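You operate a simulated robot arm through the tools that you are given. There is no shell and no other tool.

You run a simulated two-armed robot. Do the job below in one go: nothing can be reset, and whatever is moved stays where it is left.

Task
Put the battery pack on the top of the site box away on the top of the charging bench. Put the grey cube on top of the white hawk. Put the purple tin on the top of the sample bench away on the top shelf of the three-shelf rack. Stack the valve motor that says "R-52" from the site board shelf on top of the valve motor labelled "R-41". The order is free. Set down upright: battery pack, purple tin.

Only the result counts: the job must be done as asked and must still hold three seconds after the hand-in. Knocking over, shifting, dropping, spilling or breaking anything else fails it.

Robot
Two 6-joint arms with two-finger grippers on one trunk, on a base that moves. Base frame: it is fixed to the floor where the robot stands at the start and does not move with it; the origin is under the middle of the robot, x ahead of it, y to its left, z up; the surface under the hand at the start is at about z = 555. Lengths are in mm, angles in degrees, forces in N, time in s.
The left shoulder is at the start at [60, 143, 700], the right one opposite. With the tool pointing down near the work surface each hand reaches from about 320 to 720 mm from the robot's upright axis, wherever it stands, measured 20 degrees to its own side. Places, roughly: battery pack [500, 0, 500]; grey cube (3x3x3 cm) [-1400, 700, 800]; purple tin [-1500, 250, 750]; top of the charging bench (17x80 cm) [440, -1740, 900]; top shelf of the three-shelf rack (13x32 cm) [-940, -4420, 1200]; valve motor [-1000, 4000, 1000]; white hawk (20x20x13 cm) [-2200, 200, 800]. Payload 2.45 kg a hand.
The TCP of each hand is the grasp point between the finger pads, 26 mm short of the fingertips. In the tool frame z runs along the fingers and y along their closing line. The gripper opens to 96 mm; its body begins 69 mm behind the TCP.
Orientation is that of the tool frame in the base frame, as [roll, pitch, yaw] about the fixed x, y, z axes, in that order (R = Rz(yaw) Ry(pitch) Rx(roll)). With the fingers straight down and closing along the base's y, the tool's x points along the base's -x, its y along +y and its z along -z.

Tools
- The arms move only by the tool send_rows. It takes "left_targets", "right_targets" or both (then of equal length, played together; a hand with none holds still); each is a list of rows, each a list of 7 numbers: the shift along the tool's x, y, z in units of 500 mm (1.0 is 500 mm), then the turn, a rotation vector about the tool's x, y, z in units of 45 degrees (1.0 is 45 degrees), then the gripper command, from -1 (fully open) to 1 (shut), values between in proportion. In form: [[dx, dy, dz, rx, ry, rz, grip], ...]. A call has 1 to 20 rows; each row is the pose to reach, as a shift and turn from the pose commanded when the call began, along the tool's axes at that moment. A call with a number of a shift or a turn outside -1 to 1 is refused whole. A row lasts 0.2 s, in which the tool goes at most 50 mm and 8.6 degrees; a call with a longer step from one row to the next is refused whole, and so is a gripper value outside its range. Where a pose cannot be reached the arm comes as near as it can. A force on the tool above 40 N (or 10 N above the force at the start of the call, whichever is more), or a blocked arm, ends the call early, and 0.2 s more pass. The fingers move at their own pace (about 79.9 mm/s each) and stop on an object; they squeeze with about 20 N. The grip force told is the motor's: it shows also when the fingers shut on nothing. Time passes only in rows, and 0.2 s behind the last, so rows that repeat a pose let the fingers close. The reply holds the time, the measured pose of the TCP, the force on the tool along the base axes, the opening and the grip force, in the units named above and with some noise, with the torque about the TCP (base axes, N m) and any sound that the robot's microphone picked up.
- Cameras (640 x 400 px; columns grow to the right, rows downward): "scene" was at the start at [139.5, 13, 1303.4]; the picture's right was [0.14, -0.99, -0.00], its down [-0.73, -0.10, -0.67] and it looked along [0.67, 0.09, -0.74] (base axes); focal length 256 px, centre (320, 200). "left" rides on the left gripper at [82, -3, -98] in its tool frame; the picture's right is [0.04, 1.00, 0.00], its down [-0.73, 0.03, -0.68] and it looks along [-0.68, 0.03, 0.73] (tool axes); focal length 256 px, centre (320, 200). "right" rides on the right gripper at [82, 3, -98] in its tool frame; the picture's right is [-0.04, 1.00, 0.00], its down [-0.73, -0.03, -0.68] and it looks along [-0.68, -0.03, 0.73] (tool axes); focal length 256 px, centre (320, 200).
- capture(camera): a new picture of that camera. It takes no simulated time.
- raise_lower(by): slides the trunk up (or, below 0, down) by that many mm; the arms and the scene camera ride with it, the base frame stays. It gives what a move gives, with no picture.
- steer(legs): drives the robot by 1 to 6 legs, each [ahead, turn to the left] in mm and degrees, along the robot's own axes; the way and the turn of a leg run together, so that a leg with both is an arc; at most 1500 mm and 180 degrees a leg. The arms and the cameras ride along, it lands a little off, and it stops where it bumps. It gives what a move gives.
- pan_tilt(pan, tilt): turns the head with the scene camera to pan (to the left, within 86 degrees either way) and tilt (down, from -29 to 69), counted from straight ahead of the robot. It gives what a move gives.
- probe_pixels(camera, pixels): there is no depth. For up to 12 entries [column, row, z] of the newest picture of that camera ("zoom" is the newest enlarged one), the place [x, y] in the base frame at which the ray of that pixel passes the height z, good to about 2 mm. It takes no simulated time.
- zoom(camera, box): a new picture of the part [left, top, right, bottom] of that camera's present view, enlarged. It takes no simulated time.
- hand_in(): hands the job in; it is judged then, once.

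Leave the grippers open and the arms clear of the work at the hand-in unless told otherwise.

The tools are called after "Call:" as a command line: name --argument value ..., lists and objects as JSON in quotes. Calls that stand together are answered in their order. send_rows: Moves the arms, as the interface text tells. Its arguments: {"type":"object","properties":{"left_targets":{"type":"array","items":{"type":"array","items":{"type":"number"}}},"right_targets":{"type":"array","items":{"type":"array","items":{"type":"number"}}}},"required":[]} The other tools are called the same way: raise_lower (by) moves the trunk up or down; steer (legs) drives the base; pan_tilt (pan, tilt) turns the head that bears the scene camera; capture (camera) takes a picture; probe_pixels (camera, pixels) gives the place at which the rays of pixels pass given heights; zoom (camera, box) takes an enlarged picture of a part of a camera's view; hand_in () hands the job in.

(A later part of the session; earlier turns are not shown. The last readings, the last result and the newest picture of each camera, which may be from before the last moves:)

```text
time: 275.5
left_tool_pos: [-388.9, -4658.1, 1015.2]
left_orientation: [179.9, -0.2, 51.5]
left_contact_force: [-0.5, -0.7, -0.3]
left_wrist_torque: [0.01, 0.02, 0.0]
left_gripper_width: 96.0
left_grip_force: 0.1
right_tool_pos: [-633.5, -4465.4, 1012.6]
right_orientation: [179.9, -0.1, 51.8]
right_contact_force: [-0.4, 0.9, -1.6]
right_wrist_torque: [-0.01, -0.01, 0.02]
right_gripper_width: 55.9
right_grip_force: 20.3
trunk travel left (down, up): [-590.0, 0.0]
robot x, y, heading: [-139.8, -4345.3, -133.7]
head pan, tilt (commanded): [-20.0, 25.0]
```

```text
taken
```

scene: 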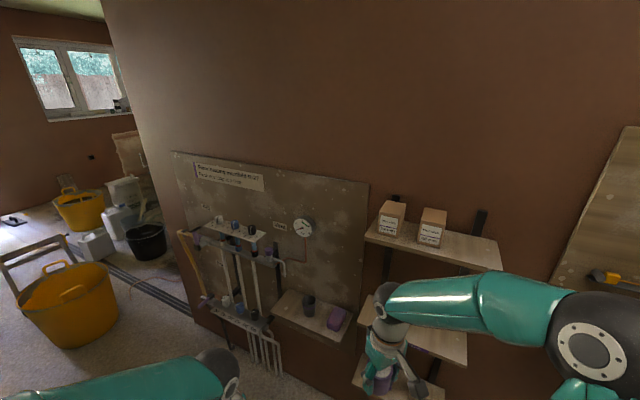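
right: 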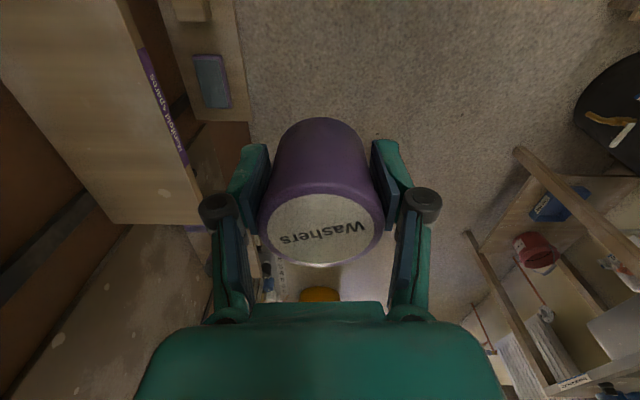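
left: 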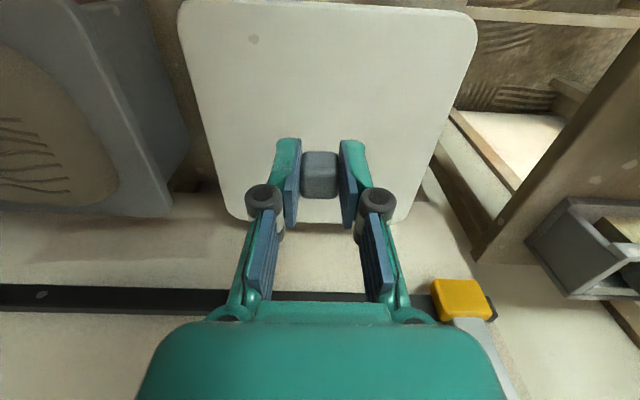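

The three-shelf rack is clear to see: two cartons on the left of the top shelf, the right half free. I finish the turn to face it.

Call:
steer --legs '[[0, -46]]'

Call:
pan_tilt --pan 0 --tilt 25

Call:
capture --camera "scene"

Call:
capture --camera "right"

```text
time: 278.3
left_tool_pos: [-538.5, -4376.0, 1015.6]
left_orientation: [180.0, -0.1, 4.7]
left_contact_force: [-0.8, 0.6, -0.5]
left_wrist_torque: [0.01, -0.02, -0.01]
left_gripper_width: 96.0
left_grip_force: 0.1
right_tool_pos: [-564.9, -4066.3, 1011.3]
right_orientation: [179.9, -0.2, 5.1]
right_contact_force: [0.9, -0.1, -1.5]
right_wrist_torque: [0.02, -0.02, -0.01]
right_gripper_width: 55.8
right_grip_force: 20.3
trunk travel left (down, up): [-590.0, 0.0]
robot x, y, heading: [-142.0, -4378.1, -180.0]
head pan, tilt (commanded): [-20.0, 25.0]
```

```text
time: 279.1
left_tool_pos: [-538.0, -4378.4, 1015.8]
left_orientation: [-180.0, -0.1, 4.8]
left_contact_force: [-0.1, -0.5, 0.0]
left_wrist_torque: [0.06, 0.01, -0.02]
left_gripper_width: 95.6
left_grip_force: 0.0
right_tool_pos: [-565.0, -4068.7, 1013.2]
right_orientation: [-180.0, -0.2, 5.0]
right_contact_force: [-0.1, -1.5, -1.6]
right_wrist_torque: [0.03, 0.01, -0.01]
right_gripper_width: 55.6
right_grip_force: 20.0
trunk travel left (down, up): [-590.0, 0.0]
robot x, y, heading: [-143.2, -4378.9, -179.9]
head pan, tilt (commanded): [0.0, 25.0]
```

```text
taken
```

scene: 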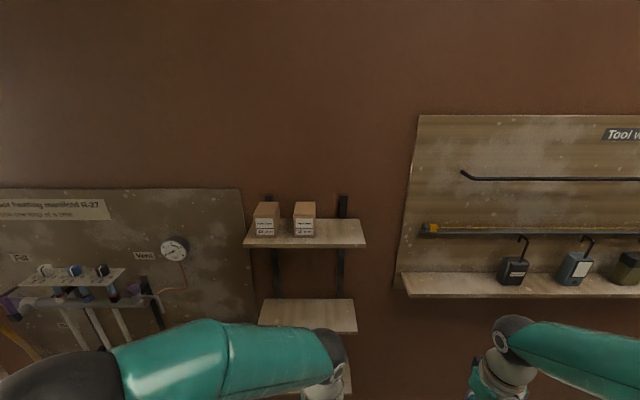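

```text
taken
```

right: 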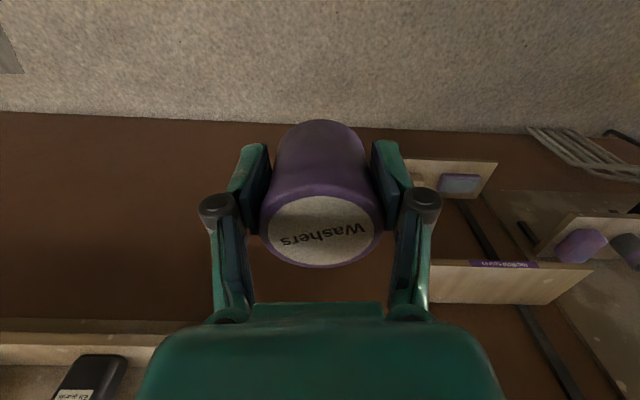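

The tin has crept a little in the grip since the bench. I zoom in on it to judge tilt and slide before placing.

Call:
zoom --camera "right" --box '[220, 100, 420, 280]'

Call:
zoom --camera "scene" --box '[220, 180, 400, 360]'

```text
2.22 times, centred on (320, 190) of right
```

zoom: 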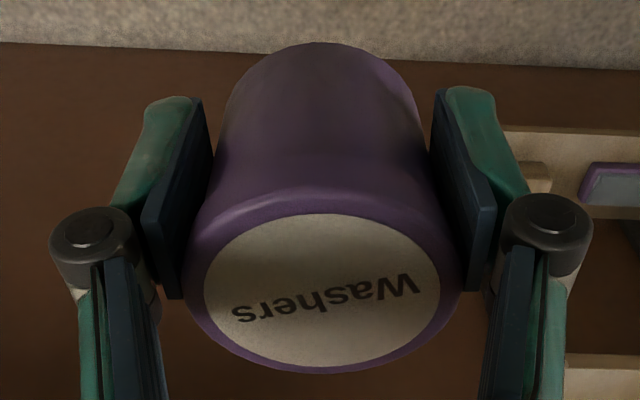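

```text
2.22 times, centred on (310, 270) of scene
```

zoom: 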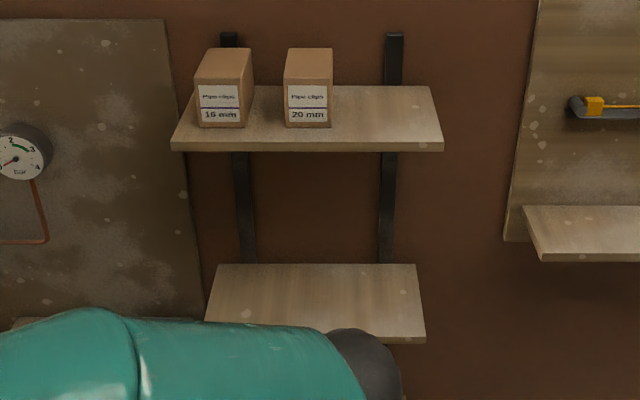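

The tin only slid about 7 mm forward in the pads without tilting. I probe the top shelf's corners and the cartons.

Call:
probe_pixels --camera "zoom" --pixels '[[173, 141, 1200], [443, 142, 1200], [432, 88, 1200], [173, 141, 1180], [443, 142, 1180], [331, 127, 1200], [286, 127, 1200], [333, 50, 1260], [422, 340, 900], [172, 151, 1185]]'

```text
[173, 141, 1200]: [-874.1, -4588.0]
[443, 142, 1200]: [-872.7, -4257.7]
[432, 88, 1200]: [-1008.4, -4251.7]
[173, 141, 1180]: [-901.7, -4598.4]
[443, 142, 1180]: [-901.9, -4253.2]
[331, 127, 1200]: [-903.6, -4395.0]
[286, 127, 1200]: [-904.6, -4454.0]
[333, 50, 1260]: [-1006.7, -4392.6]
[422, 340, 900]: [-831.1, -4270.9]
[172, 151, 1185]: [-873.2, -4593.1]
```

The shelf top is at z≈1200, x from -874 to -1008, y from -4588 to -4258; the cartons end at y≈-4393, so I'll set the tin at about (-938, -4305). First I move the left hand out of the way to the robot's left.

Call:
send_rows --left_targets '[[0.021, 0.074, 0, 0, 0, 0, -1], [0.042, 0.148, 0, 0, 0, 0, -1], [0.063, 0.222, 0, 0, 0, 0, -1], [0.084, 0.296, 0, 0, 0, 0, -1], [0.105, 0.37, 0, 0, 0, 0, -1], [0.126, 0.444, 0, 0, 0, 0, -1], [0.147, 0.518, 0, 0, 0, 0, -1]]'

Call:
capture --camera "scene"

```text
time: 280.7
left_tool_pos: [-442.5, -4627.9, 1014.8]
left_orientation: [180.0, 0.0, 4.7]
left_contact_force: [0.0, 0.4, -0.7]
left_wrist_torque: [0.04, -0.01, 0.02]
left_gripper_width: 95.5
left_grip_force: 0.1
right_tool_pos: [-564.5, -4067.2, 1013.5]
right_orientation: [180.0, -0.1, 5.0]
right_contact_force: [-0.1, -0.7, -0.1]
right_wrist_torque: [0.03, 0.01, 0.04]
right_gripper_width: 55.6
right_grip_force: 19.3
trunk travel left (down, up): [-590.0, 0.0]
robot x, y, heading: [-140.2, -4382.4, -179.8]
head pan, tilt (commanded): [0.0, 25.0]
```

```text
taken
```

scene: 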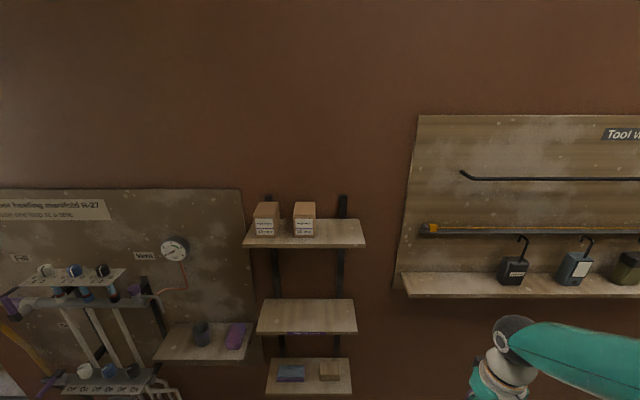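

The rack is fully in view now. I raise the right hand with the tin to z≈1290 and bring it in front of the free part of the shelf, still well away from it, to test the reach.

Call:
send_rows --right_targets '[[0, 0, -0.07, 0, 0, 0, 1], [0, 0, -0.14, 0, 0, 0.02, 1], [0, 0, -0.22, 0, 0, 0.04, 1], [0, 0, -0.3, 0, 0, 0.06, 1], [0, 0, -0.38, 0, 0, 0.08, 1], [0, 0, -0.46, 0, 0, 0.1, 1], [0, 0, -0.52, 0, 0, 0.111, 1], [0, 0, -0.556, 0, 0, 0.111, 1]]'

```text
time: 282.5
left_tool_pos: [-444.8, -4627.8, 1014.6]
left_orientation: [180.0, -0.1, 4.6]
left_contact_force: [-0.3, 0.6, -0.7]
left_wrist_torque: [0.06, 0.01, 0.0]
left_gripper_width: 96.0
left_grip_force: 0.1
right_tool_pos: [-564.8, -4066.8, 1291.8]
right_orientation: [179.8, 0.0, 0.2]
right_contact_force: [0.4, 0.1, -2.0]
right_wrist_torque: [-0.01, -0.02, -0.04]
right_gripper_width: 55.8
right_grip_force: 19.9
trunk travel left (down, up): [-590.0, 0.0]
robot x, y, heading: [-139.0, -4382.4, -180.1]
head pan, tilt (commanded): [0.0, 25.0]
```

It reaches that height easily. I move it sideways to y≈-4305 and a bit forward to test reach at 480 mm ahead.

Call:
send_rows --right_targets '[[0, 0.08, 0, 0, 0, 0, 1], [0, 0.16, 0, 0, 0, 0, 1], [0, 0.24, 0, 0, 0, 0, 1], [0, 0.32, 0, 0, 0, 0, 1], [0, 0.4, 0, 0, 0, 0, 1], [0, 0.476, 0, 0, 0, 0, 1], [-0.04, 0.476, 0, 0, 0, 0, 1], [-0.08, 0.476, 0, 0, 0, 0, 1], [-0.11, 0.476, 0, 0, 0, 0, 1]]'

Call:
capture --camera "scene"

Call:
capture --camera "right"

```text
time: 284.5
left_tool_pos: [-444.6, -4627.9, 1015.1]
left_orientation: [-180.0, -0.1, 4.7]
left_contact_force: [-0.3, -0.7, 0.2]
left_wrist_torque: [0.03, -0.01, 0.0]
left_gripper_width: 96.1
left_grip_force: 0.1
right_tool_pos: [-620.6, -4301.9, 1290.7]
right_orientation: [-180.0, -0.2, 0.0]
right_contact_force: [-0.4, 0.6, -1.3]
right_wrist_torque: [0.0, -0.06, 0.0]
right_gripper_width: 55.5
right_grip_force: 19.8
trunk travel left (down, up): [-590.0, 0.0]
robot x, y, heading: [-142.6, -4382.3, -179.8]
head pan, tilt (commanded): [0.0, 25.0]
```

```text
taken
```

scene: 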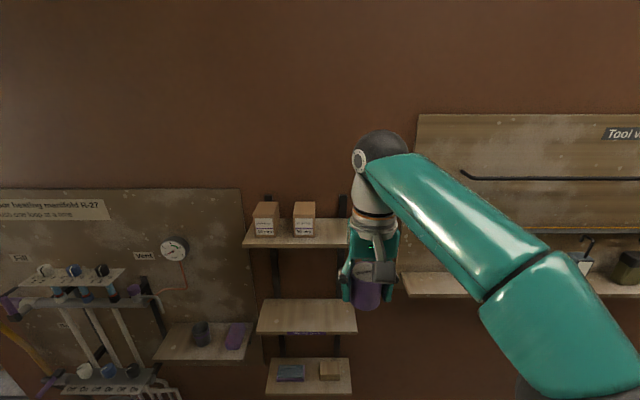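

```text
taken
```

right: 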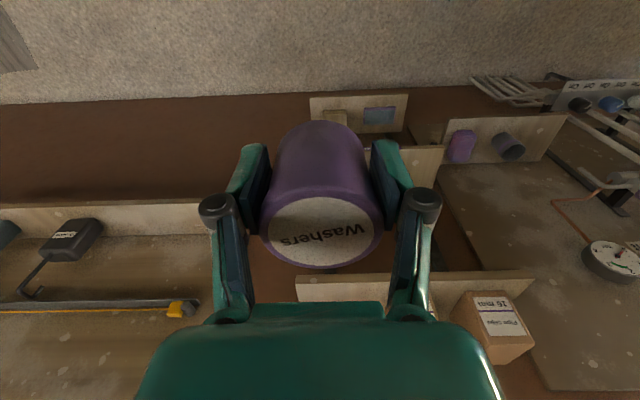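

Reach is fine at 478 mm ahead. I drive 250 mm toward the rack with the tin held high (bottom at z≈1254), then check.

Call:
steer --legs '[[250, 0]]'

Call:
capture --camera "scene"

Call:
capture --camera "right"

```text
time: 286.3
left_tool_pos: [-690.8, -4626.2, 1014.3]
left_orientation: [180.0, 0.0, 4.6]
left_contact_force: [-0.9, -0.5, 0.2]
left_wrist_torque: [0.02, 0.0, 0.01]
left_gripper_width: 96.3
left_grip_force: 0.1
right_tool_pos: [-867.3, -4302.4, 1290.6]
right_orientation: [180.0, -0.2, -0.2]
right_contact_force: [-0.7, -0.4, -2.6]
right_wrist_torque: [-0.02, -0.04, 0.0]
right_gripper_width: 55.6
right_grip_force: 20.0
trunk travel left (down, up): [-590.0, 0.0]
robot x, y, heading: [-384.0, -4380.7, 180.0]
head pan, tilt (commanded): [0.0, 25.0]
```

```text
taken
```

scene: 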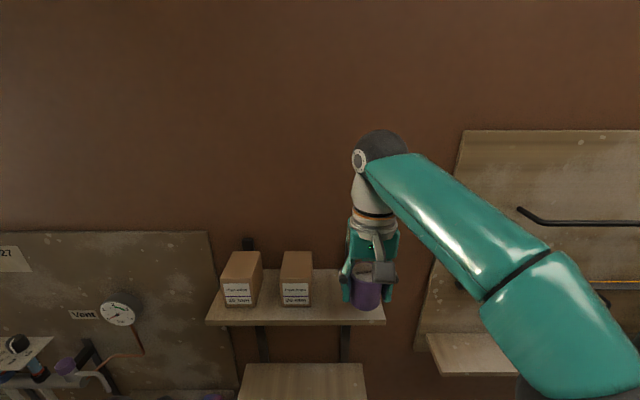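

```text
taken
```

right: 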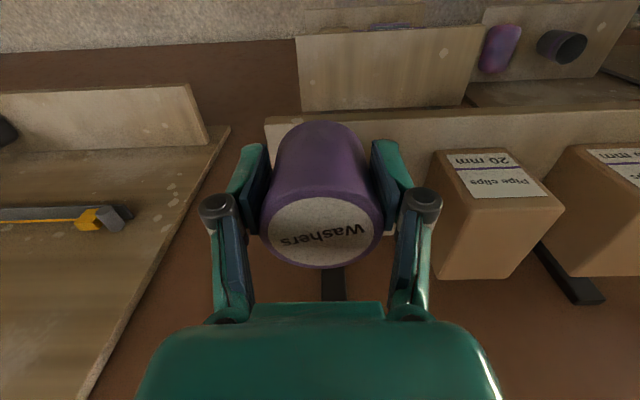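

I re-measure the shelf from here with both cameras.

Call:
zoom --camera "scene" --box '[195, 235, 405, 345]'

Call:
zoom --camera "right" --box '[240, 80, 480, 300]'

```text
3.05 times, centred on (300, 290) of scene
```

zoom: 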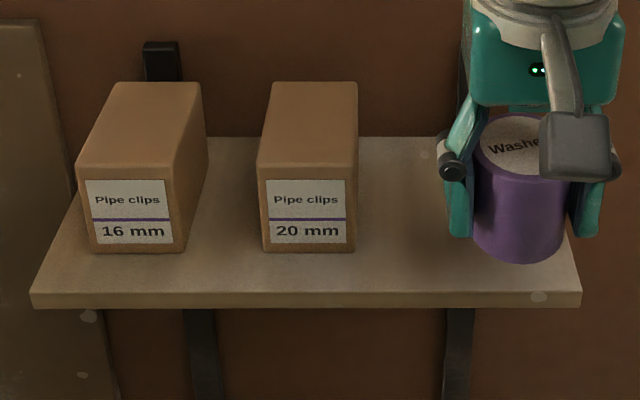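

```text
1.82 times, centred on (360, 190) of right
```

zoom: 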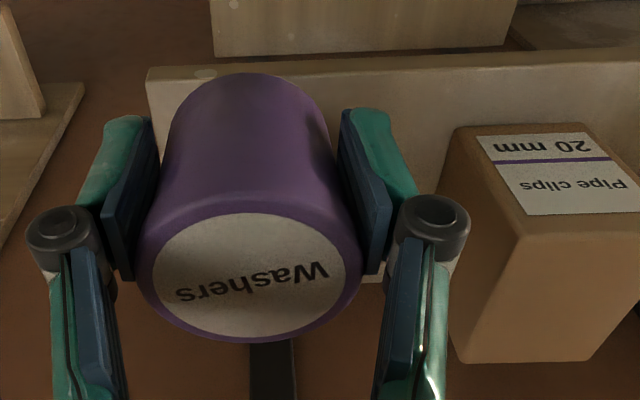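

Call:
probe_pixels --camera "scene" --pixels '[[385.3, 320.5, 1190], [385.3, 320.5, 1200], [385.3, 320.5, 1210], [205.5, 320.2, 1200], [372, 270, 1200], [313, 306, 1200], [311, 306, 1200], [316, 262, 1265]]'

Call:
probe_pixels --camera "right" --pixels '[[265.4, 118.5, 1180], [265.4, 118.5, 1190], [265.4, 118.5, 1200], [265.4, 118.5, 1210], [431, 160, 1200], [434, 275, 1265], [445, 205, 1265]]'

```text
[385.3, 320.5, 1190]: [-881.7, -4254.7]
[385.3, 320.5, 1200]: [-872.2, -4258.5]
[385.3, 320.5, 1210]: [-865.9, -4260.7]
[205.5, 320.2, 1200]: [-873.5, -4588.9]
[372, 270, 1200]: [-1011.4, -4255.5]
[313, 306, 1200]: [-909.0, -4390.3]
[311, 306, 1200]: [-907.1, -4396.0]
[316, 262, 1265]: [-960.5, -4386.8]
```

```text
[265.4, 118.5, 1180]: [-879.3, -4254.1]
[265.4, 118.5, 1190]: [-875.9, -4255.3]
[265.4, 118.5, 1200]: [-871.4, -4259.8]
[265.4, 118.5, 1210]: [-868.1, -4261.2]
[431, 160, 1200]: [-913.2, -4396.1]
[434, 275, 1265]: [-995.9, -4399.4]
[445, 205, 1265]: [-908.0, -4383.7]
```

Both cameras confirm z=1200 and the free part from y=-4390 to -4258. I drive 67 mm more so the tin comes over the middle of the shelf's depth.

Call:
steer --legs '[[67, 0]]'

Call:
zoom --camera "scene" --box '[170, 220, 420, 390]'

Call:
capture --camera "right"

```text
time: 287.3
left_tool_pos: [-758.1, -4626.1, 1014.6]
left_orientation: [179.9, -0.1, 4.5]
left_contact_force: [-0.5, 0.0, -0.4]
left_wrist_torque: [-0.01, -0.07, -0.03]
left_gripper_width: 96.4
left_grip_force: 0.0
right_tool_pos: [-933.7, -4301.2, 1289.6]
right_orientation: [179.8, -0.3, -0.2]
right_contact_force: [-1.0, -0.3, -2.1]
right_wrist_torque: [-0.01, -0.09, 0.0]
right_gripper_width: 55.6
right_grip_force: 19.9
trunk travel left (down, up): [-590.0, 0.0]
robot x, y, heading: [-449.8, -4379.3, 180.0]
head pan, tilt (commanded): [0.0, 25.0]
```

```text
2.35 times, centred on (295, 305) of scene
```

zoom: 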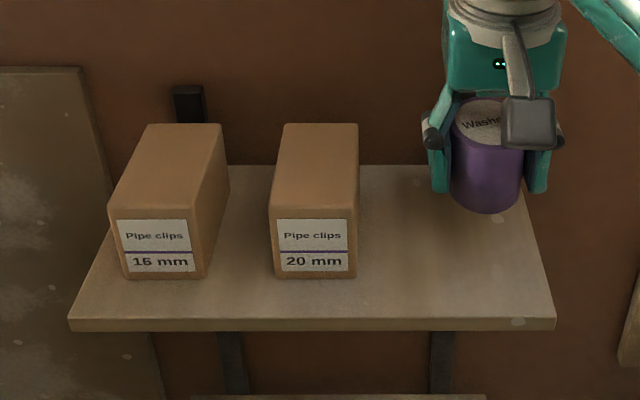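

```text
taken
```

right: 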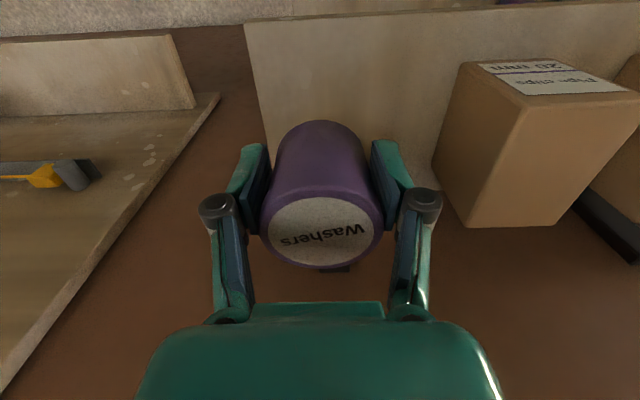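

The tin is above the free spot. I lower it 46 mm, shifting 2 mm away from the shelf end, then feel for the shelf.

Call:
send_rows --right_targets '[[0, 0.002, 0.03, 0, 0, 0, 1], [0, 0.005, 0.06, 0, 0, 0, 1], [0, 0.005, 0.08, 0, 0, 0, 1], [0, 0.005, 0.092, 0, 0, 0, 1]]'

Call:
capture --camera "right"

Call:
zoom --camera "scene" --box '[170, 220, 420, 390]'

```text
time: 288.3
left_tool_pos: [-756.1, -4626.7, 1015.0]
left_orientation: [-180.0, -0.1, 4.4]
left_contact_force: [-0.1, 0.9, 0.1]
left_wrist_torque: [-0.02, -0.01, 0.0]
left_gripper_width: 95.8
left_grip_force: 0.0
right_tool_pos: [-931.7, -4304.0, 1244.9]
right_orientation: [180.0, -0.1, -0.3]
right_contact_force: [0.4, -0.4, -2.6]
right_wrist_torque: [-0.01, 0.0, 0.03]
right_gripper_width: 55.7
right_grip_force: 20.5
trunk travel left (down, up): [-590.0, 0.0]
robot x, y, heading: [-449.7, -4384.2, 179.8]
head pan, tilt (commanded): [0.0, 25.0]
```

```text
taken
```

right: 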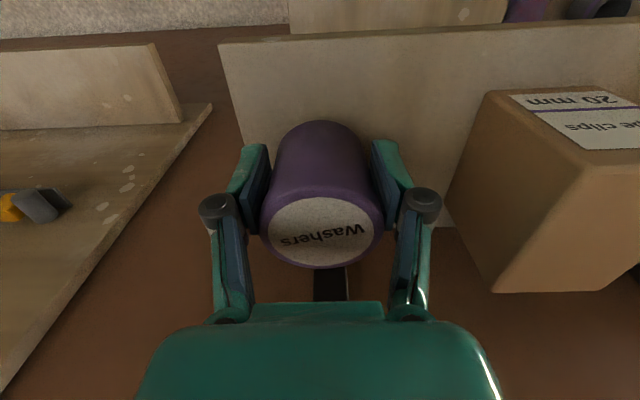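

```text
2.35 times, centred on (295, 305) of scene
```

zoom: 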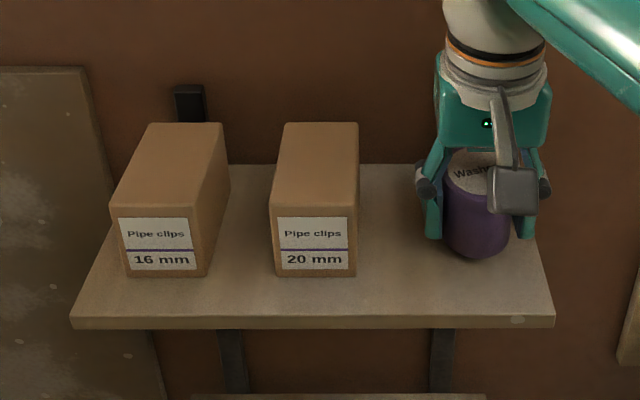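

Nearly down. I lower in 1 mm steps for 8 mm and read the force.

Call:
send_rows --right_targets '[[0, 0, 0.003, 0, 0, 0, 1], [0, 0, 0.006, 0, 0, 0, 1], [0, 0, 0.008, 0, 0, 0, 1], [0, 0, 0.01, 0, 0, 0, 1], [0, 0, 0.012, 0, 0, 0, 1]]'

```text
time: 289.5
left_tool_pos: [-755.3, -4627.6, 1015.3]
left_orientation: [-180.0, -0.2, 4.5]
left_contact_force: [0.3, 0.4, 0.3]
left_wrist_torque: [0.02, -0.01, 0.01]
left_gripper_width: 95.9
left_grip_force: 0.0
right_tool_pos: [-931.1, -4303.6, 1240.9]
right_orientation: [-180.0, -0.2, -0.3]
right_contact_force: [0.1, -0.5, -1.9]
right_wrist_torque: [-0.03, -0.02, -0.01]
right_gripper_width: 55.6
right_grip_force: 19.9
trunk travel left (down, up): [-590.0, 0.0]
robot x, y, heading: [-449.7, -4384.2, 179.8]
head pan, tilt (commanded): [0.0, 25.0]
```

Call:
send_rows --right_targets '[[0, 0, 0.002, 0, 0, 0, 1], [0, 0, 0.004, 0, 0, 0, 1], [0, 0, 0.006, 0, 0, 0, 1], [0, 0, 0.008, 0, 0, 0, 1]]'

```text
time: 290.5
left_tool_pos: [-755.9, -4627.1, 1015.9]
left_orientation: [-180.0, 0.0, 4.5]
left_contact_force: [0.0, 0.4, 0.2]
left_wrist_torque: [-0.01, -0.02, 0.03]
left_gripper_width: 95.9
left_grip_force: 0.1
right_tool_pos: [-931.7, -4303.5, 1237.1]
right_orientation: [179.9, 0.0, -0.1]
right_contact_force: [-0.3, 0.1, 12.5]
right_wrist_torque: [0.03, 0.14, 0.0]
right_gripper_width: 56.1
right_grip_force: 20.2
trunk travel left (down, up): [-590.0, 0.0]
robot x, y, heading: [-450.9, -4379.3, 179.8]
head pan, tilt (commanded): [0.0, 25.0]
```

Contact: 12.5 N at z=1237, as expected. I ease up 1 mm and open the fingers only to about 70 mm, to keep off the carton.

Call:
send_rows --right_targets '[[0, 0, -0.002, 0, 0, 0, 1], [0, 0, -0.002, 0, 0, 0, -0.2], [0, 0, -0.002, 0, 0, 0, -0.3], [0, 0, -0.002, 0, 0, 0, -0.42], [0, 0, -0.002, 0, 0, 0, -0.42]]'

Call:
zoom --camera "right" --box '[180, 60, 480, 300]'

Call:
zoom --camera "scene" --box '[170, 220, 420, 390]'

```text
time: 291.7
left_tool_pos: [-756.3, -4627.0, 1015.2]
left_orientation: [179.9, -0.1, 4.4]
left_contact_force: [0.7, -0.1, 0.4]
left_wrist_torque: [0.01, -0.02, 0.05]
left_gripper_width: 96.2
left_grip_force: 0.1
right_tool_pos: [-930.8, -4304.7, 1237.8]
right_orientation: [-180.0, -0.2, -0.2]
right_contact_force: [1.1, -0.8, -0.1]
right_wrist_torque: [0.03, 0.01, -0.01]
right_gripper_width: 68.3
right_grip_force: 0.0
trunk travel left (down, up): [-590.0, 0.0]
robot x, y, heading: [-454.0, -4376.3, 180.0]
head pan, tilt (commanded): [0.0, 25.0]
```

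```text
1.67 times, centred on (330, 180) of right
```

zoom: 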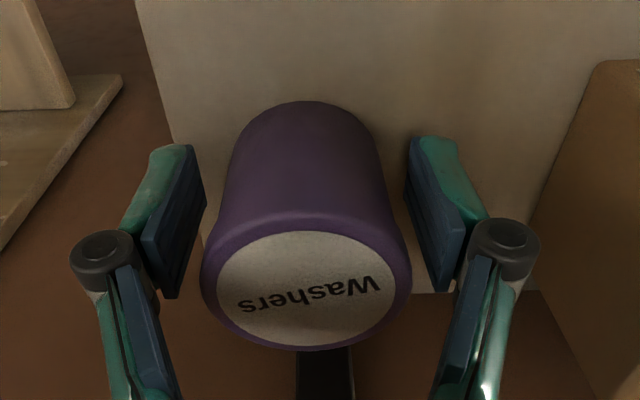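

```text
2.35 times, centred on (295, 305) of scene
```

zoom: 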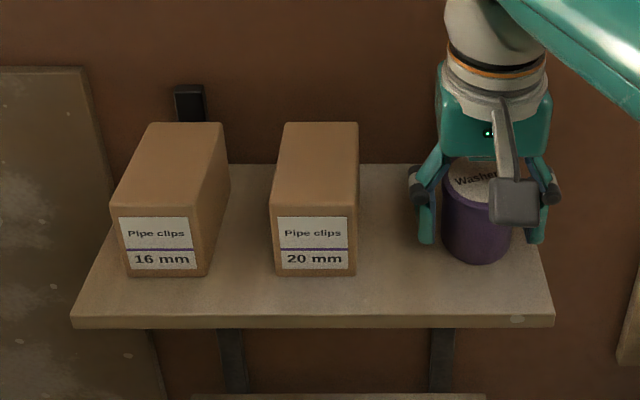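

The tin stands free on the shelf. I lift the hand 66 mm straight up, above the tin's top, then back the robot off.

Call:
send_rows --right_targets '[[0, 0, -0.02, 0, 0, 0, -0.42], [0, 0, -0.05, 0, 0, 0, -0.42], [0, 0, -0.09, 0, 0, 0, -0.42], [0, 0, -0.13, 0, 0, 0, -0.42]]'

Call:
zoom --camera "scene" --box '[170, 220, 420, 390]'

Call:
capture --camera "right"

```text
time: 292.7
left_tool_pos: [-756.9, -4627.7, 1015.4]
left_orientation: [-180.0, 0.0, 4.5]
left_contact_force: [-0.2, 0.7, -0.1]
left_wrist_torque: [-0.01, 0.01, -0.01]
left_gripper_width: 96.1
left_grip_force: 0.2
right_tool_pos: [-930.9, -4303.5, 1300.9]
right_orientation: [-179.9, -0.2, -0.2]
right_contact_force: [0.1, 0.9, -0.5]
right_wrist_torque: [-0.01, 0.0, 0.0]
right_gripper_width: 67.9
right_grip_force: 0.1
trunk travel left (down, up): [-590.0, 0.0]
robot x, y, heading: [-454.5, -4383.3, 180.0]
head pan, tilt (commanded): [0.0, 25.0]
```

```text
2.35 times, centred on (295, 305) of scene
```

zoom: 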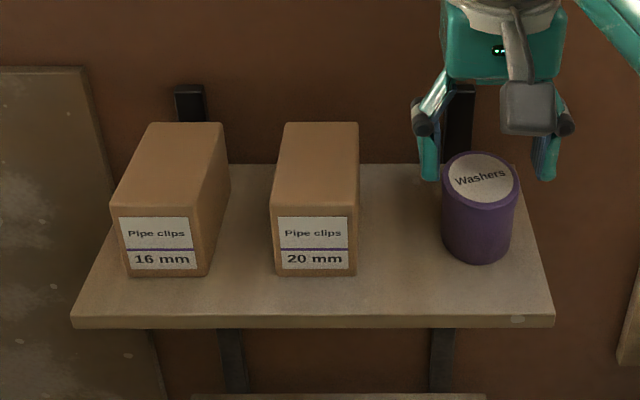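

```text
taken
```

right: 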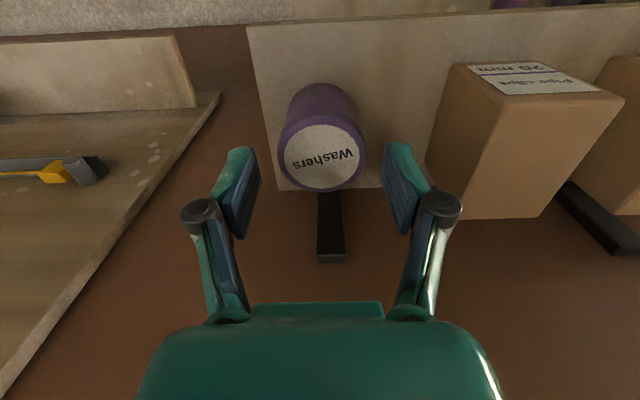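

The tin stands upright on the top shelf beside the cartons. I lift a little more and back the robot 350 mm away.

Call:
send_rows --right_targets '[[0, 0, -0.03, 0, 0, 0, -0.42], [0, 0, -0.05, 0, 0, 0, -0.42]]'

Call:
steer --legs '[[-330, 0]]'

Call:
capture --camera "scene"

```text
time: 293.3
left_tool_pos: [-756.5, -4626.0, 1016.1]
left_orientation: [180.0, 0.0, 4.4]
left_contact_force: [0.0, 0.2, 0.1]
left_wrist_torque: [-0.03, -0.01, -0.03]
left_gripper_width: 96.0
left_grip_force: 0.2
right_tool_pos: [-926.6, -4302.2, 1318.9]
right_orientation: [179.9, -0.1, -0.2]
right_contact_force: [0.0, 0.1, 0.3]
right_wrist_torque: [-0.02, 0.04, -0.03]
right_gripper_width: 68.3
right_grip_force: 0.1
right hand out of reach, approached as far as the arm can: row 2
trunk travel left (down, up): [-590.0, 0.0]
robot x, y, heading: [-452.1, -4379.9, 180.1]
head pan, tilt (commanded): [0.0, 25.0]
```

```text
time: 295.5
left_tool_pos: [-426.3, -4627.1, 1016.0]
left_orientation: [-180.0, 0.0, 4.4]
left_contact_force: [0.0, 0.5, -0.2]
left_wrist_torque: [-0.01, 0.01, 0.0]
left_gripper_width: 96.1
left_grip_force: 0.1
right_tool_pos: [-596.3, -4302.3, 1319.6]
right_orientation: [179.9, 0.0, -0.2]
right_contact_force: [-0.2, 0.1, -0.5]
right_wrist_torque: [0.02, 0.03, 0.0]
right_gripper_width: 68.1
right_grip_force: 0.0
trunk travel left (down, up): [-590.0, 0.0]
robot x, y, heading: [-120.7, -4380.7, 179.8]
head pan, tilt (commanded): [0.0, 25.0]
```

```text
taken
```

scene: 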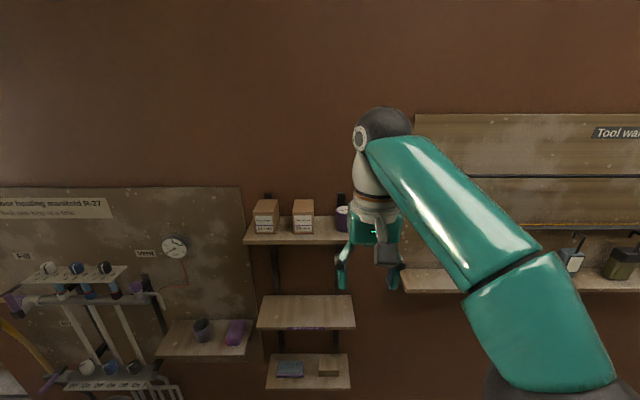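

The tin stays put on the shelf. I bring the right hand down and in for driving.

Call:
send_rows --right_targets '[[0, 0, 0.08, 0, 0, 0, -0.6], [0.02, 0, 0.16, 0, 0, 0, -0.8], [0.05, -0.03, 0.24, 0, 0, 0, -1], [0.08, -0.06, 0.32, 0, 0, 0, -1], [0.11, -0.09, 0.4, 0, 0, 0, -1], [0.14, -0.12, 0.47, 0, 0, 0, -1], [0.17, -0.15, 0.53, 0, 0, 0, -1]]' --left_targets '[[0, -0.04, 0, 0, 0, 0, -1], [0, -0.08, 0, 0, 0, 0, -1], [0, -0.12, 0, 0, 0, 0, -1], [0, -0.16, 0, 0, 0, 0, -1], [0, -0.2, 0, 0, 0, 0, -1], [0, -0.2, 0, 0, 0, 0, -1], [0, -0.2, 0, 0, 0, 0, -1]]'

Call:
zoom --camera "scene" --box '[220, 170, 420, 310]'

```text
time: 297.1
left_tool_pos: [-435.0, -4525.3, 1015.1]
left_orientation: [180.0, 0.0, 4.3]
left_contact_force: [0.0, 0.5, -0.1]
left_wrist_torque: [0.0, -0.04, 0.0]
left_gripper_width: 96.0
left_grip_force: 0.1
right_tool_pos: [-512.4, -4226.0, 1056.5]
right_orientation: [179.9, 0.0, -0.4]
right_contact_force: [0.1, 0.0, -0.1]
right_wrist_torque: [-0.04, 0.03, 0.01]
right_gripper_width: 96.0
right_grip_force: 0.0
trunk travel left (down, up): [-590.0, 0.0]
robot x, y, heading: [-125.6, -4379.6, 179.9]
head pan, tilt (commanded): [0.0, 25.0]
```

```text
2.86 times, centred on (320, 240) of scene
```

zoom: 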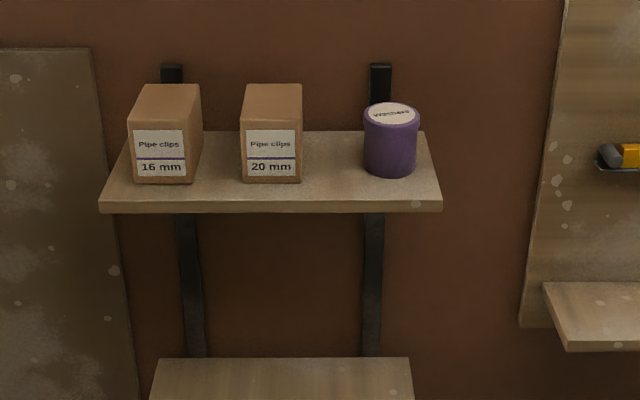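

The purple tin is safely on the top shelf. Now I go to the site board at the far end: I turn right and drive back up the corridor.

Call:
steer --legs '[[0, -45], [0, -35]]'

Call:
pan_tilt --pan 0 --tilt 25

Call:
capture --camera "scene"

```text
time: 301.8
left_tool_pos: [-320.6, -4095.0, 1017.2]
left_orientation: [179.9, -0.1, -75.1]
left_contact_force: [0.7, -0.1, 0.6]
left_wrist_torque: [-0.04, 0.06, 0.0]
left_gripper_width: 95.9
left_grip_force: 0.0
right_tool_pos: [-39.2, -3963.1, 1056.6]
right_orientation: [179.7, 0.0, -79.4]
right_contact_force: [0.3, 0.4, -0.6]
right_wrist_torque: [-0.04, 0.07, 0.01]
right_gripper_width: 95.9
right_grip_force: 0.1
trunk travel left (down, up): [-590.0, 0.0]
robot x, y, heading: [-171.8, -4384.9, 99.7]
head pan, tilt (commanded): [0.0, 25.0]
stopped in leg 2: the robot was blocked; the commanded pose is now the measured one
```

```text
time: 302.4
left_tool_pos: [-324.2, -4095.6, 1016.5]
left_orientation: [180.0, 0.0, -74.9]
left_contact_force: [-0.9, -0.5, -1.0]
left_wrist_torque: [0.04, 0.01, 0.0]
left_gripper_width: 96.0
left_grip_force: 0.0
right_tool_pos: [-43.2, -3964.3, 1059.2]
right_orientation: [180.0, 0.0, -79.5]
right_contact_force: [0.2, -0.3, 0.0]
right_wrist_torque: [0.01, -0.05, -0.03]
right_gripper_width: 96.0
right_grip_force: 0.0
trunk travel left (down, up): [-590.0, 0.0]
robot x, y, heading: [-166.4, -4384.5, 99.7]
head pan, tilt (commanded): [0.0, 25.0]
```

```text
taken
```

scene: 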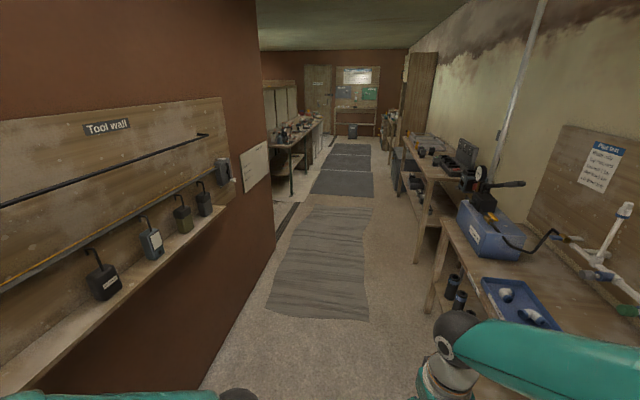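

The corridor is clear. I drive along it in one series of legs, correcting the heading after the first.

Call:
steer --legs '[[1100, 0], [0, -9.7], [1400, 0], [1400, 0]]'

Call:
capture --camera "scene"

```text
time: 322.4
left_tool_pos: [-467.5, -161.3, 1016.9]
left_orientation: [179.9, 0.0, -84.6]
left_contact_force: [0.4, 0.1, 0.2]
left_wrist_torque: [0.0, -0.02, 0.01]
left_gripper_width: 96.3
left_grip_force: 0.1
right_tool_pos: [-169.1, -79.5, 1055.3]
right_orientation: [180.0, -0.2, -89.1]
right_contact_force: [0.3, 0.2, 0.2]
right_wrist_torque: [-0.05, -0.01, -0.02]
right_gripper_width: 96.0
right_grip_force: 0.0
trunk travel left (down, up): [-590.0, 0.0]
robot x, y, heading: [-365.6, -478.2, 90.2]
head pan, tilt (commanded): [0.0, 25.0]
```

```text
taken
```

scene: 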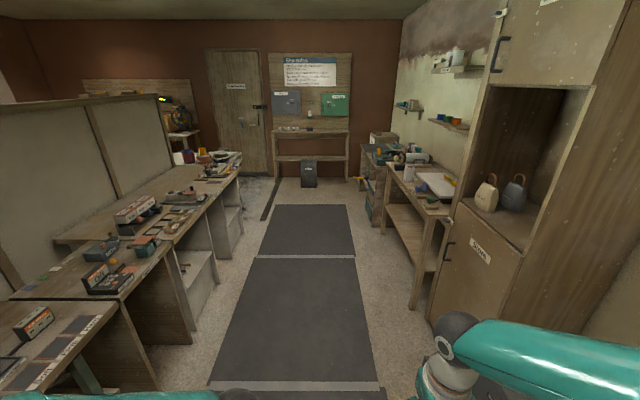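

The site board is straight ahead. I zoom in on its shelf to see the valve motors.

Call:
zoom --camera "scene" --box '[255, 45, 365, 195]'

Call:
probe_pixels --camera "scene" --pixels '[[275, 180, 0], [350, 182, 0], [308, 187, 0], [275, 132, 950], [350, 132, 950], [383, 230, 0], [410, 310, 0]]'

```text
2.67 times, centred on (310, 120) of scene
```

zoom: 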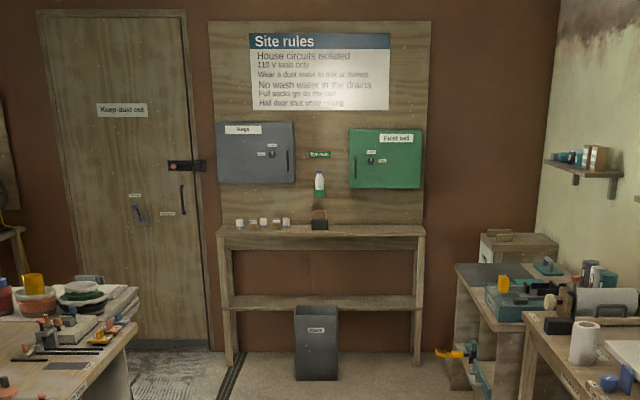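

```text
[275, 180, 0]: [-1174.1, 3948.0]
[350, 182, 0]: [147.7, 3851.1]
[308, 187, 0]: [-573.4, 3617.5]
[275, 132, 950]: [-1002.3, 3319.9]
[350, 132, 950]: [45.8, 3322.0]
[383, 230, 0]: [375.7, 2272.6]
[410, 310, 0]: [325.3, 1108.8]
```

The motors are small things on the left part of the site board's shelf; a bin stands in front of it near (-573, 3617). I drive 3000 mm nearer and look again.

Call:
steer --legs '[[1450, 0], [1450, 0]]'

Call:
pan_tilt --pan 15 --tilt 25

Call:
capture --camera "scene"

```text
time: 336.9
left_tool_pos: [-373.2, 2802.6, 1017.1]
left_orientation: [-180.0, 0.0, -87.1]
left_contact_force: [0.7, -0.6, 0.3]
left_wrist_torque: [-0.02, -0.04, -0.01]
left_gripper_width: 96.2
left_grip_force: 0.0
right_tool_pos: [-70.9, 2872.1, 1058.2]
right_orientation: [179.9, 0.0, -91.6]
right_contact_force: [-0.6, -0.6, -0.7]
right_wrist_torque: [-0.01, -0.05, 0.0]
right_gripper_width: 96.1
right_grip_force: 0.0
trunk travel left (down, up): [-590.0, 0.0]
robot x, y, heading: [-285.5, 2485.5, 87.7]
head pan, tilt (commanded): [0.0, 25.0]
```

```text
time: 337.7
left_tool_pos: [-372.2, 2801.9, 1018.3]
left_orientation: [179.9, 0.0, -87.1]
left_contact_force: [0.5, -0.5, 0.0]
left_wrist_torque: [0.0, 0.01, -0.01]
left_gripper_width: 95.8
left_grip_force: 0.0
right_tool_pos: [-70.5, 2872.7, 1058.0]
right_orientation: [179.9, 0.0, -91.6]
right_contact_force: [-0.4, 0.4, -0.7]
right_wrist_torque: [-0.02, 0.02, 0.0]
right_gripper_width: 96.1
right_grip_force: 0.0
trunk travel left (down, up): [-590.0, 0.0]
robot x, y, heading: [-283.4, 2486.2, 87.6]
head pan, tilt (commanded): [15.0, 25.0]
```

```text
taken
```

scene: 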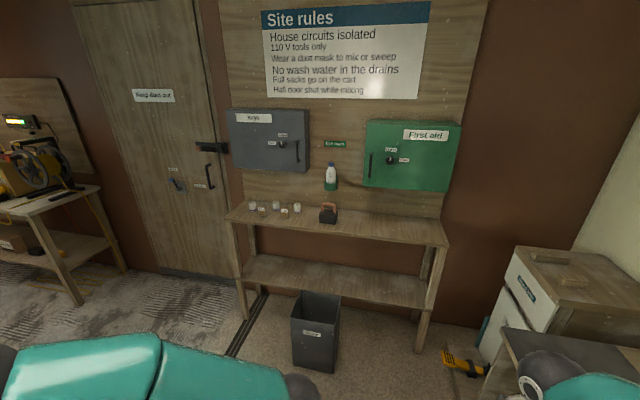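

Call:
zoom --camera "scene" --box '[215, 150, 375, 250]'

Call:
probe_pixels --camera "scene" --pixels '[[245, 318, 0], [265, 290, 0], [422, 348, 0], [295, 362, 0], [332, 372, 0], [225, 218, 900], [446, 247, 900], [225, 218, 950], [446, 247, 950], [252, 210, 950], [297, 210, 950]]'

```text
4.00 times, centred on (295, 200) of scene
```

zoom: 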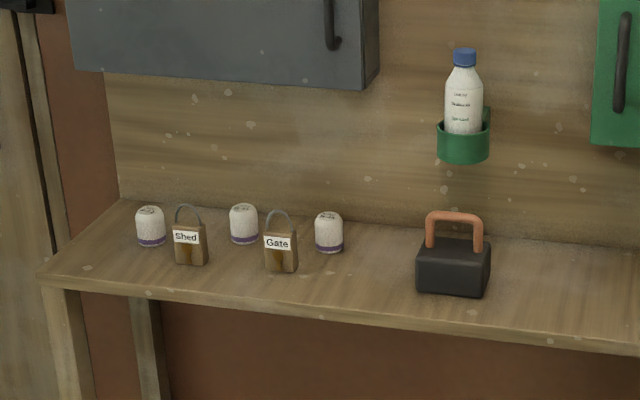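

```text
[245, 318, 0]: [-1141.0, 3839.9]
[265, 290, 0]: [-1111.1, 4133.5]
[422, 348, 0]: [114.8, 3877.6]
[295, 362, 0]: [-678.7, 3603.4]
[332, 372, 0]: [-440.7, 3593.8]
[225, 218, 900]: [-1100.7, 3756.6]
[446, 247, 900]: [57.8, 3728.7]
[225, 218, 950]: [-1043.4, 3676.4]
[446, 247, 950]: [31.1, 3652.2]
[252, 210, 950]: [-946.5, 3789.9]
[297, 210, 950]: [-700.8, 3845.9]
```

There are three valve motors (white caps with a purple ring), two padlocks and a black weight on the shelf. Before moving in beside the bin, I look down to see how wide my own base is.

Call:
pan_tilt --pan 0 --tilt 69

Call:
capture --camera "scene"

Call:
pan_tilt --pan -80 --tilt 69

Call:
capture --camera "scene"

```text
time: 338.8
left_tool_pos: [-372.4, 2802.2, 1017.2]
left_orientation: [-180.0, 0.0, -87.1]
left_contact_force: [0.3, 0.1, 0.6]
left_wrist_torque: [-0.02, -0.01, 0.0]
left_gripper_width: 96.1
left_grip_force: 0.1
right_tool_pos: [-70.4, 2871.8, 1057.6]
right_orientation: [179.9, 0.0, -91.6]
right_contact_force: [0.0, 0.2, 0.8]
right_wrist_torque: [-0.01, -0.01, 0.02]
right_gripper_width: 96.2
right_grip_force: 0.1
trunk travel left (down, up): [-590.0, 0.0]
robot x, y, heading: [-285.0, 2483.7, 87.8]
head pan, tilt (commanded): [0.0, 68.8]
```

```text
taken
```

scene: 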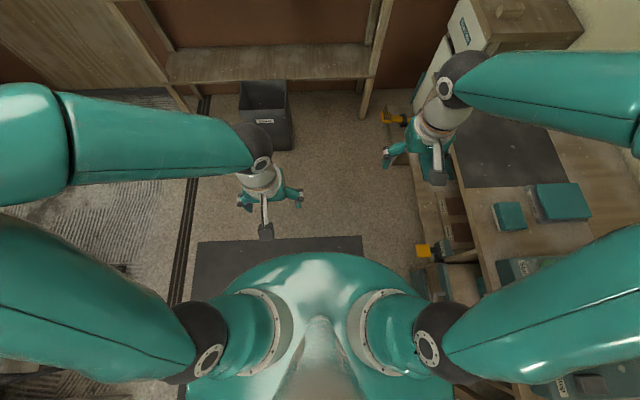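

```text
time: 340.3
left_tool_pos: [-372.4, 2802.9, 1017.9]
left_orientation: [180.0, 0.0, -87.2]
left_contact_force: [-0.1, -0.7, 0.5]
left_wrist_torque: [-0.01, 0.0, -0.02]
left_gripper_width: 95.9
left_grip_force: 0.0
right_tool_pos: [-70.9, 2871.8, 1058.5]
right_orientation: [179.9, 0.0, -91.6]
right_contact_force: [-0.7, -0.1, 0.2]
right_wrist_torque: [0.01, -0.01, 0.01]
right_gripper_width: 95.9
right_grip_force: 0.0
trunk travel left (down, up): [-590.0, 0.0]
robot x, y, heading: [-284.9, 2484.8, 88.1]
head pan, tilt (commanded): [-80.0, 68.8]
```

```text
taken
```

scene: 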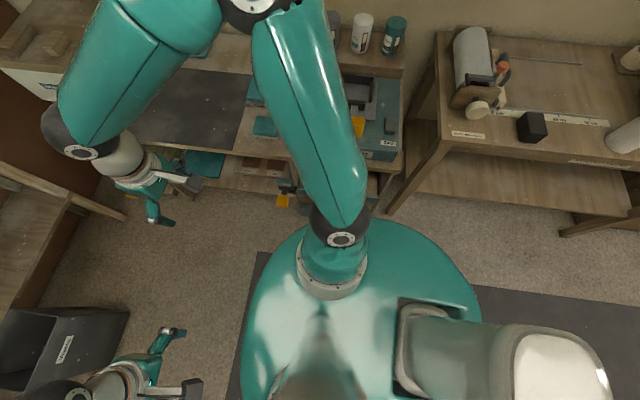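

The bin spans x -700 to -430 from y=3600 on. I'll stand to its left, near (-1080, 3400), facing the shelf. I turn left, drive diagonally 1150 mm and turn back.

Call:
steer --legs '[[0, 45], [575, 0], [575, 0], [0, -43]]'

Call:
pan_tilt --pan -10 --tilt 35

Call:
capture --camera "scene"

```text
time: 351.0
left_tool_pos: [-1164.9, 3638.4, 1017.2]
left_orientation: [-180.0, 0.1, -84.4]
left_contact_force: [-0.2, -1.0, 0.7]
left_wrist_torque: [-0.01, -0.04, 0.01]
left_gripper_width: 95.9
left_grip_force: 0.1
right_tool_pos: [-867.3, 3724.1, 1058.5]
right_orientation: [179.8, 0.0, -88.8]
right_contact_force: [-0.2, 0.4, 0.5]
right_wrist_torque: [-0.03, -0.01, 0.05]
right_gripper_width: 96.1
right_grip_force: 0.0
trunk travel left (down, up): [-590.0, 0.0]
robot x, y, heading: [-1089.6, 3326.8, 91.0]
head pan, tilt (commanded): [-80.0, 68.8]
```

```text
time: 352.4
left_tool_pos: [-1164.6, 3638.8, 1017.6]
left_orientation: [180.0, 0.0, -84.3]
left_contact_force: [-0.2, 1.1, 0.4]
left_wrist_torque: [-0.01, 0.01, 0.0]
left_gripper_width: 95.9
left_grip_force: 0.1
right_tool_pos: [-867.1, 3723.6, 1059.2]
right_orientation: [179.8, 0.0, -88.7]
right_contact_force: [-0.3, -0.2, 0.7]
right_wrist_torque: [0.01, 0.01, 0.03]
right_gripper_width: 95.8
right_grip_force: 0.0
trunk travel left (down, up): [-590.0, 0.0]
robot x, y, heading: [-1088.1, 3325.6, 90.7]
head pan, tilt (commanded): [-10.0, 35.0]
```

```text
taken
```

scene: 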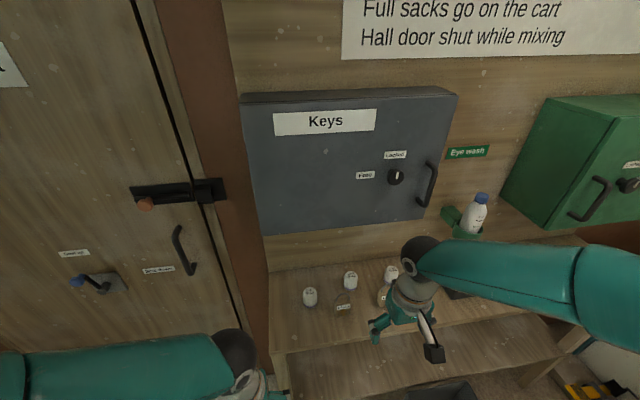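

The three motors are at (310, 296), (350, 280) and (391, 272). I zoom in from the head and the right hand to read their labels and measure.

Call:
zoom --camera "scene" --box '[270, 240, 430, 340]'

Call:
capture --camera "right"

Call:
capture --camera "left"

```text
4.00 times, centred on (350, 290) of scene
```

zoom: 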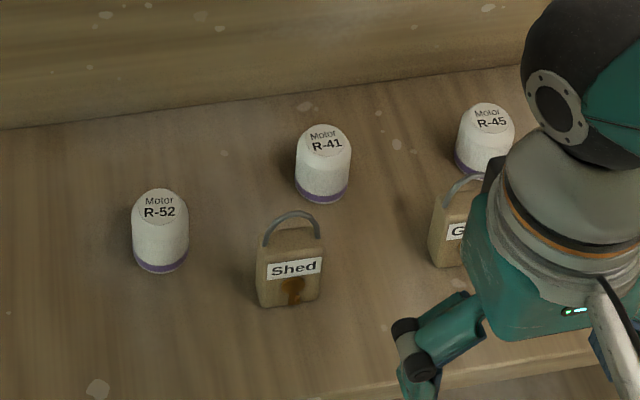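

```text
taken
```

right: 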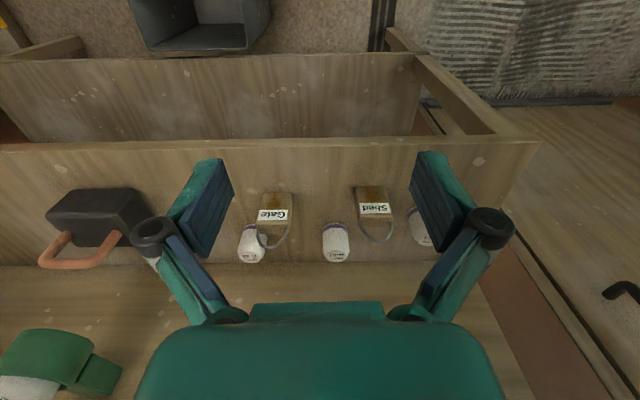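

```text
taken
```

left: 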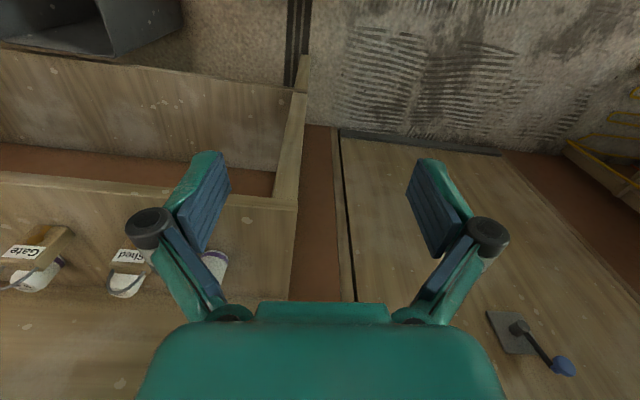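

R-52 is the leftmost motor, R-41 the middle one, R-45 the right one. I zoom in on the right camera to triangulate.

Call:
zoom --camera "right" --box '[230, 160, 450, 290]'

Call:
probe_pixels --camera "scene" --pixels '[[350.75, 275.5, 850], [350.75, 275.5, 875], [350.75, 275.5, 900], [350.75, 275.5, 925], [309.75, 291.5, 875], [309.75, 291.5, 900], [373.5, 250, 1000], [240, 235, 1000], [271, 353, 850], [271, 353, 875]]'

```text
2.91 times, centred on (340, 225) of right
```

zoom: 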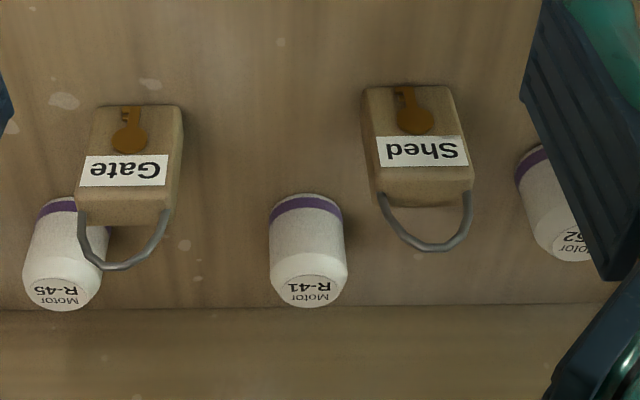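

```text
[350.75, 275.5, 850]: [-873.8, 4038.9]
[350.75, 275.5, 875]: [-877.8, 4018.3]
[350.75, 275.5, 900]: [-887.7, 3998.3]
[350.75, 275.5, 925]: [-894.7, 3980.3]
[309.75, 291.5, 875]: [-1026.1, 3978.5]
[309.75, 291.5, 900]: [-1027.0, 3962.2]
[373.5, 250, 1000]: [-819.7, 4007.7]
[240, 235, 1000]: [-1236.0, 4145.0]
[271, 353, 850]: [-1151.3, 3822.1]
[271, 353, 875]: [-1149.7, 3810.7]
```

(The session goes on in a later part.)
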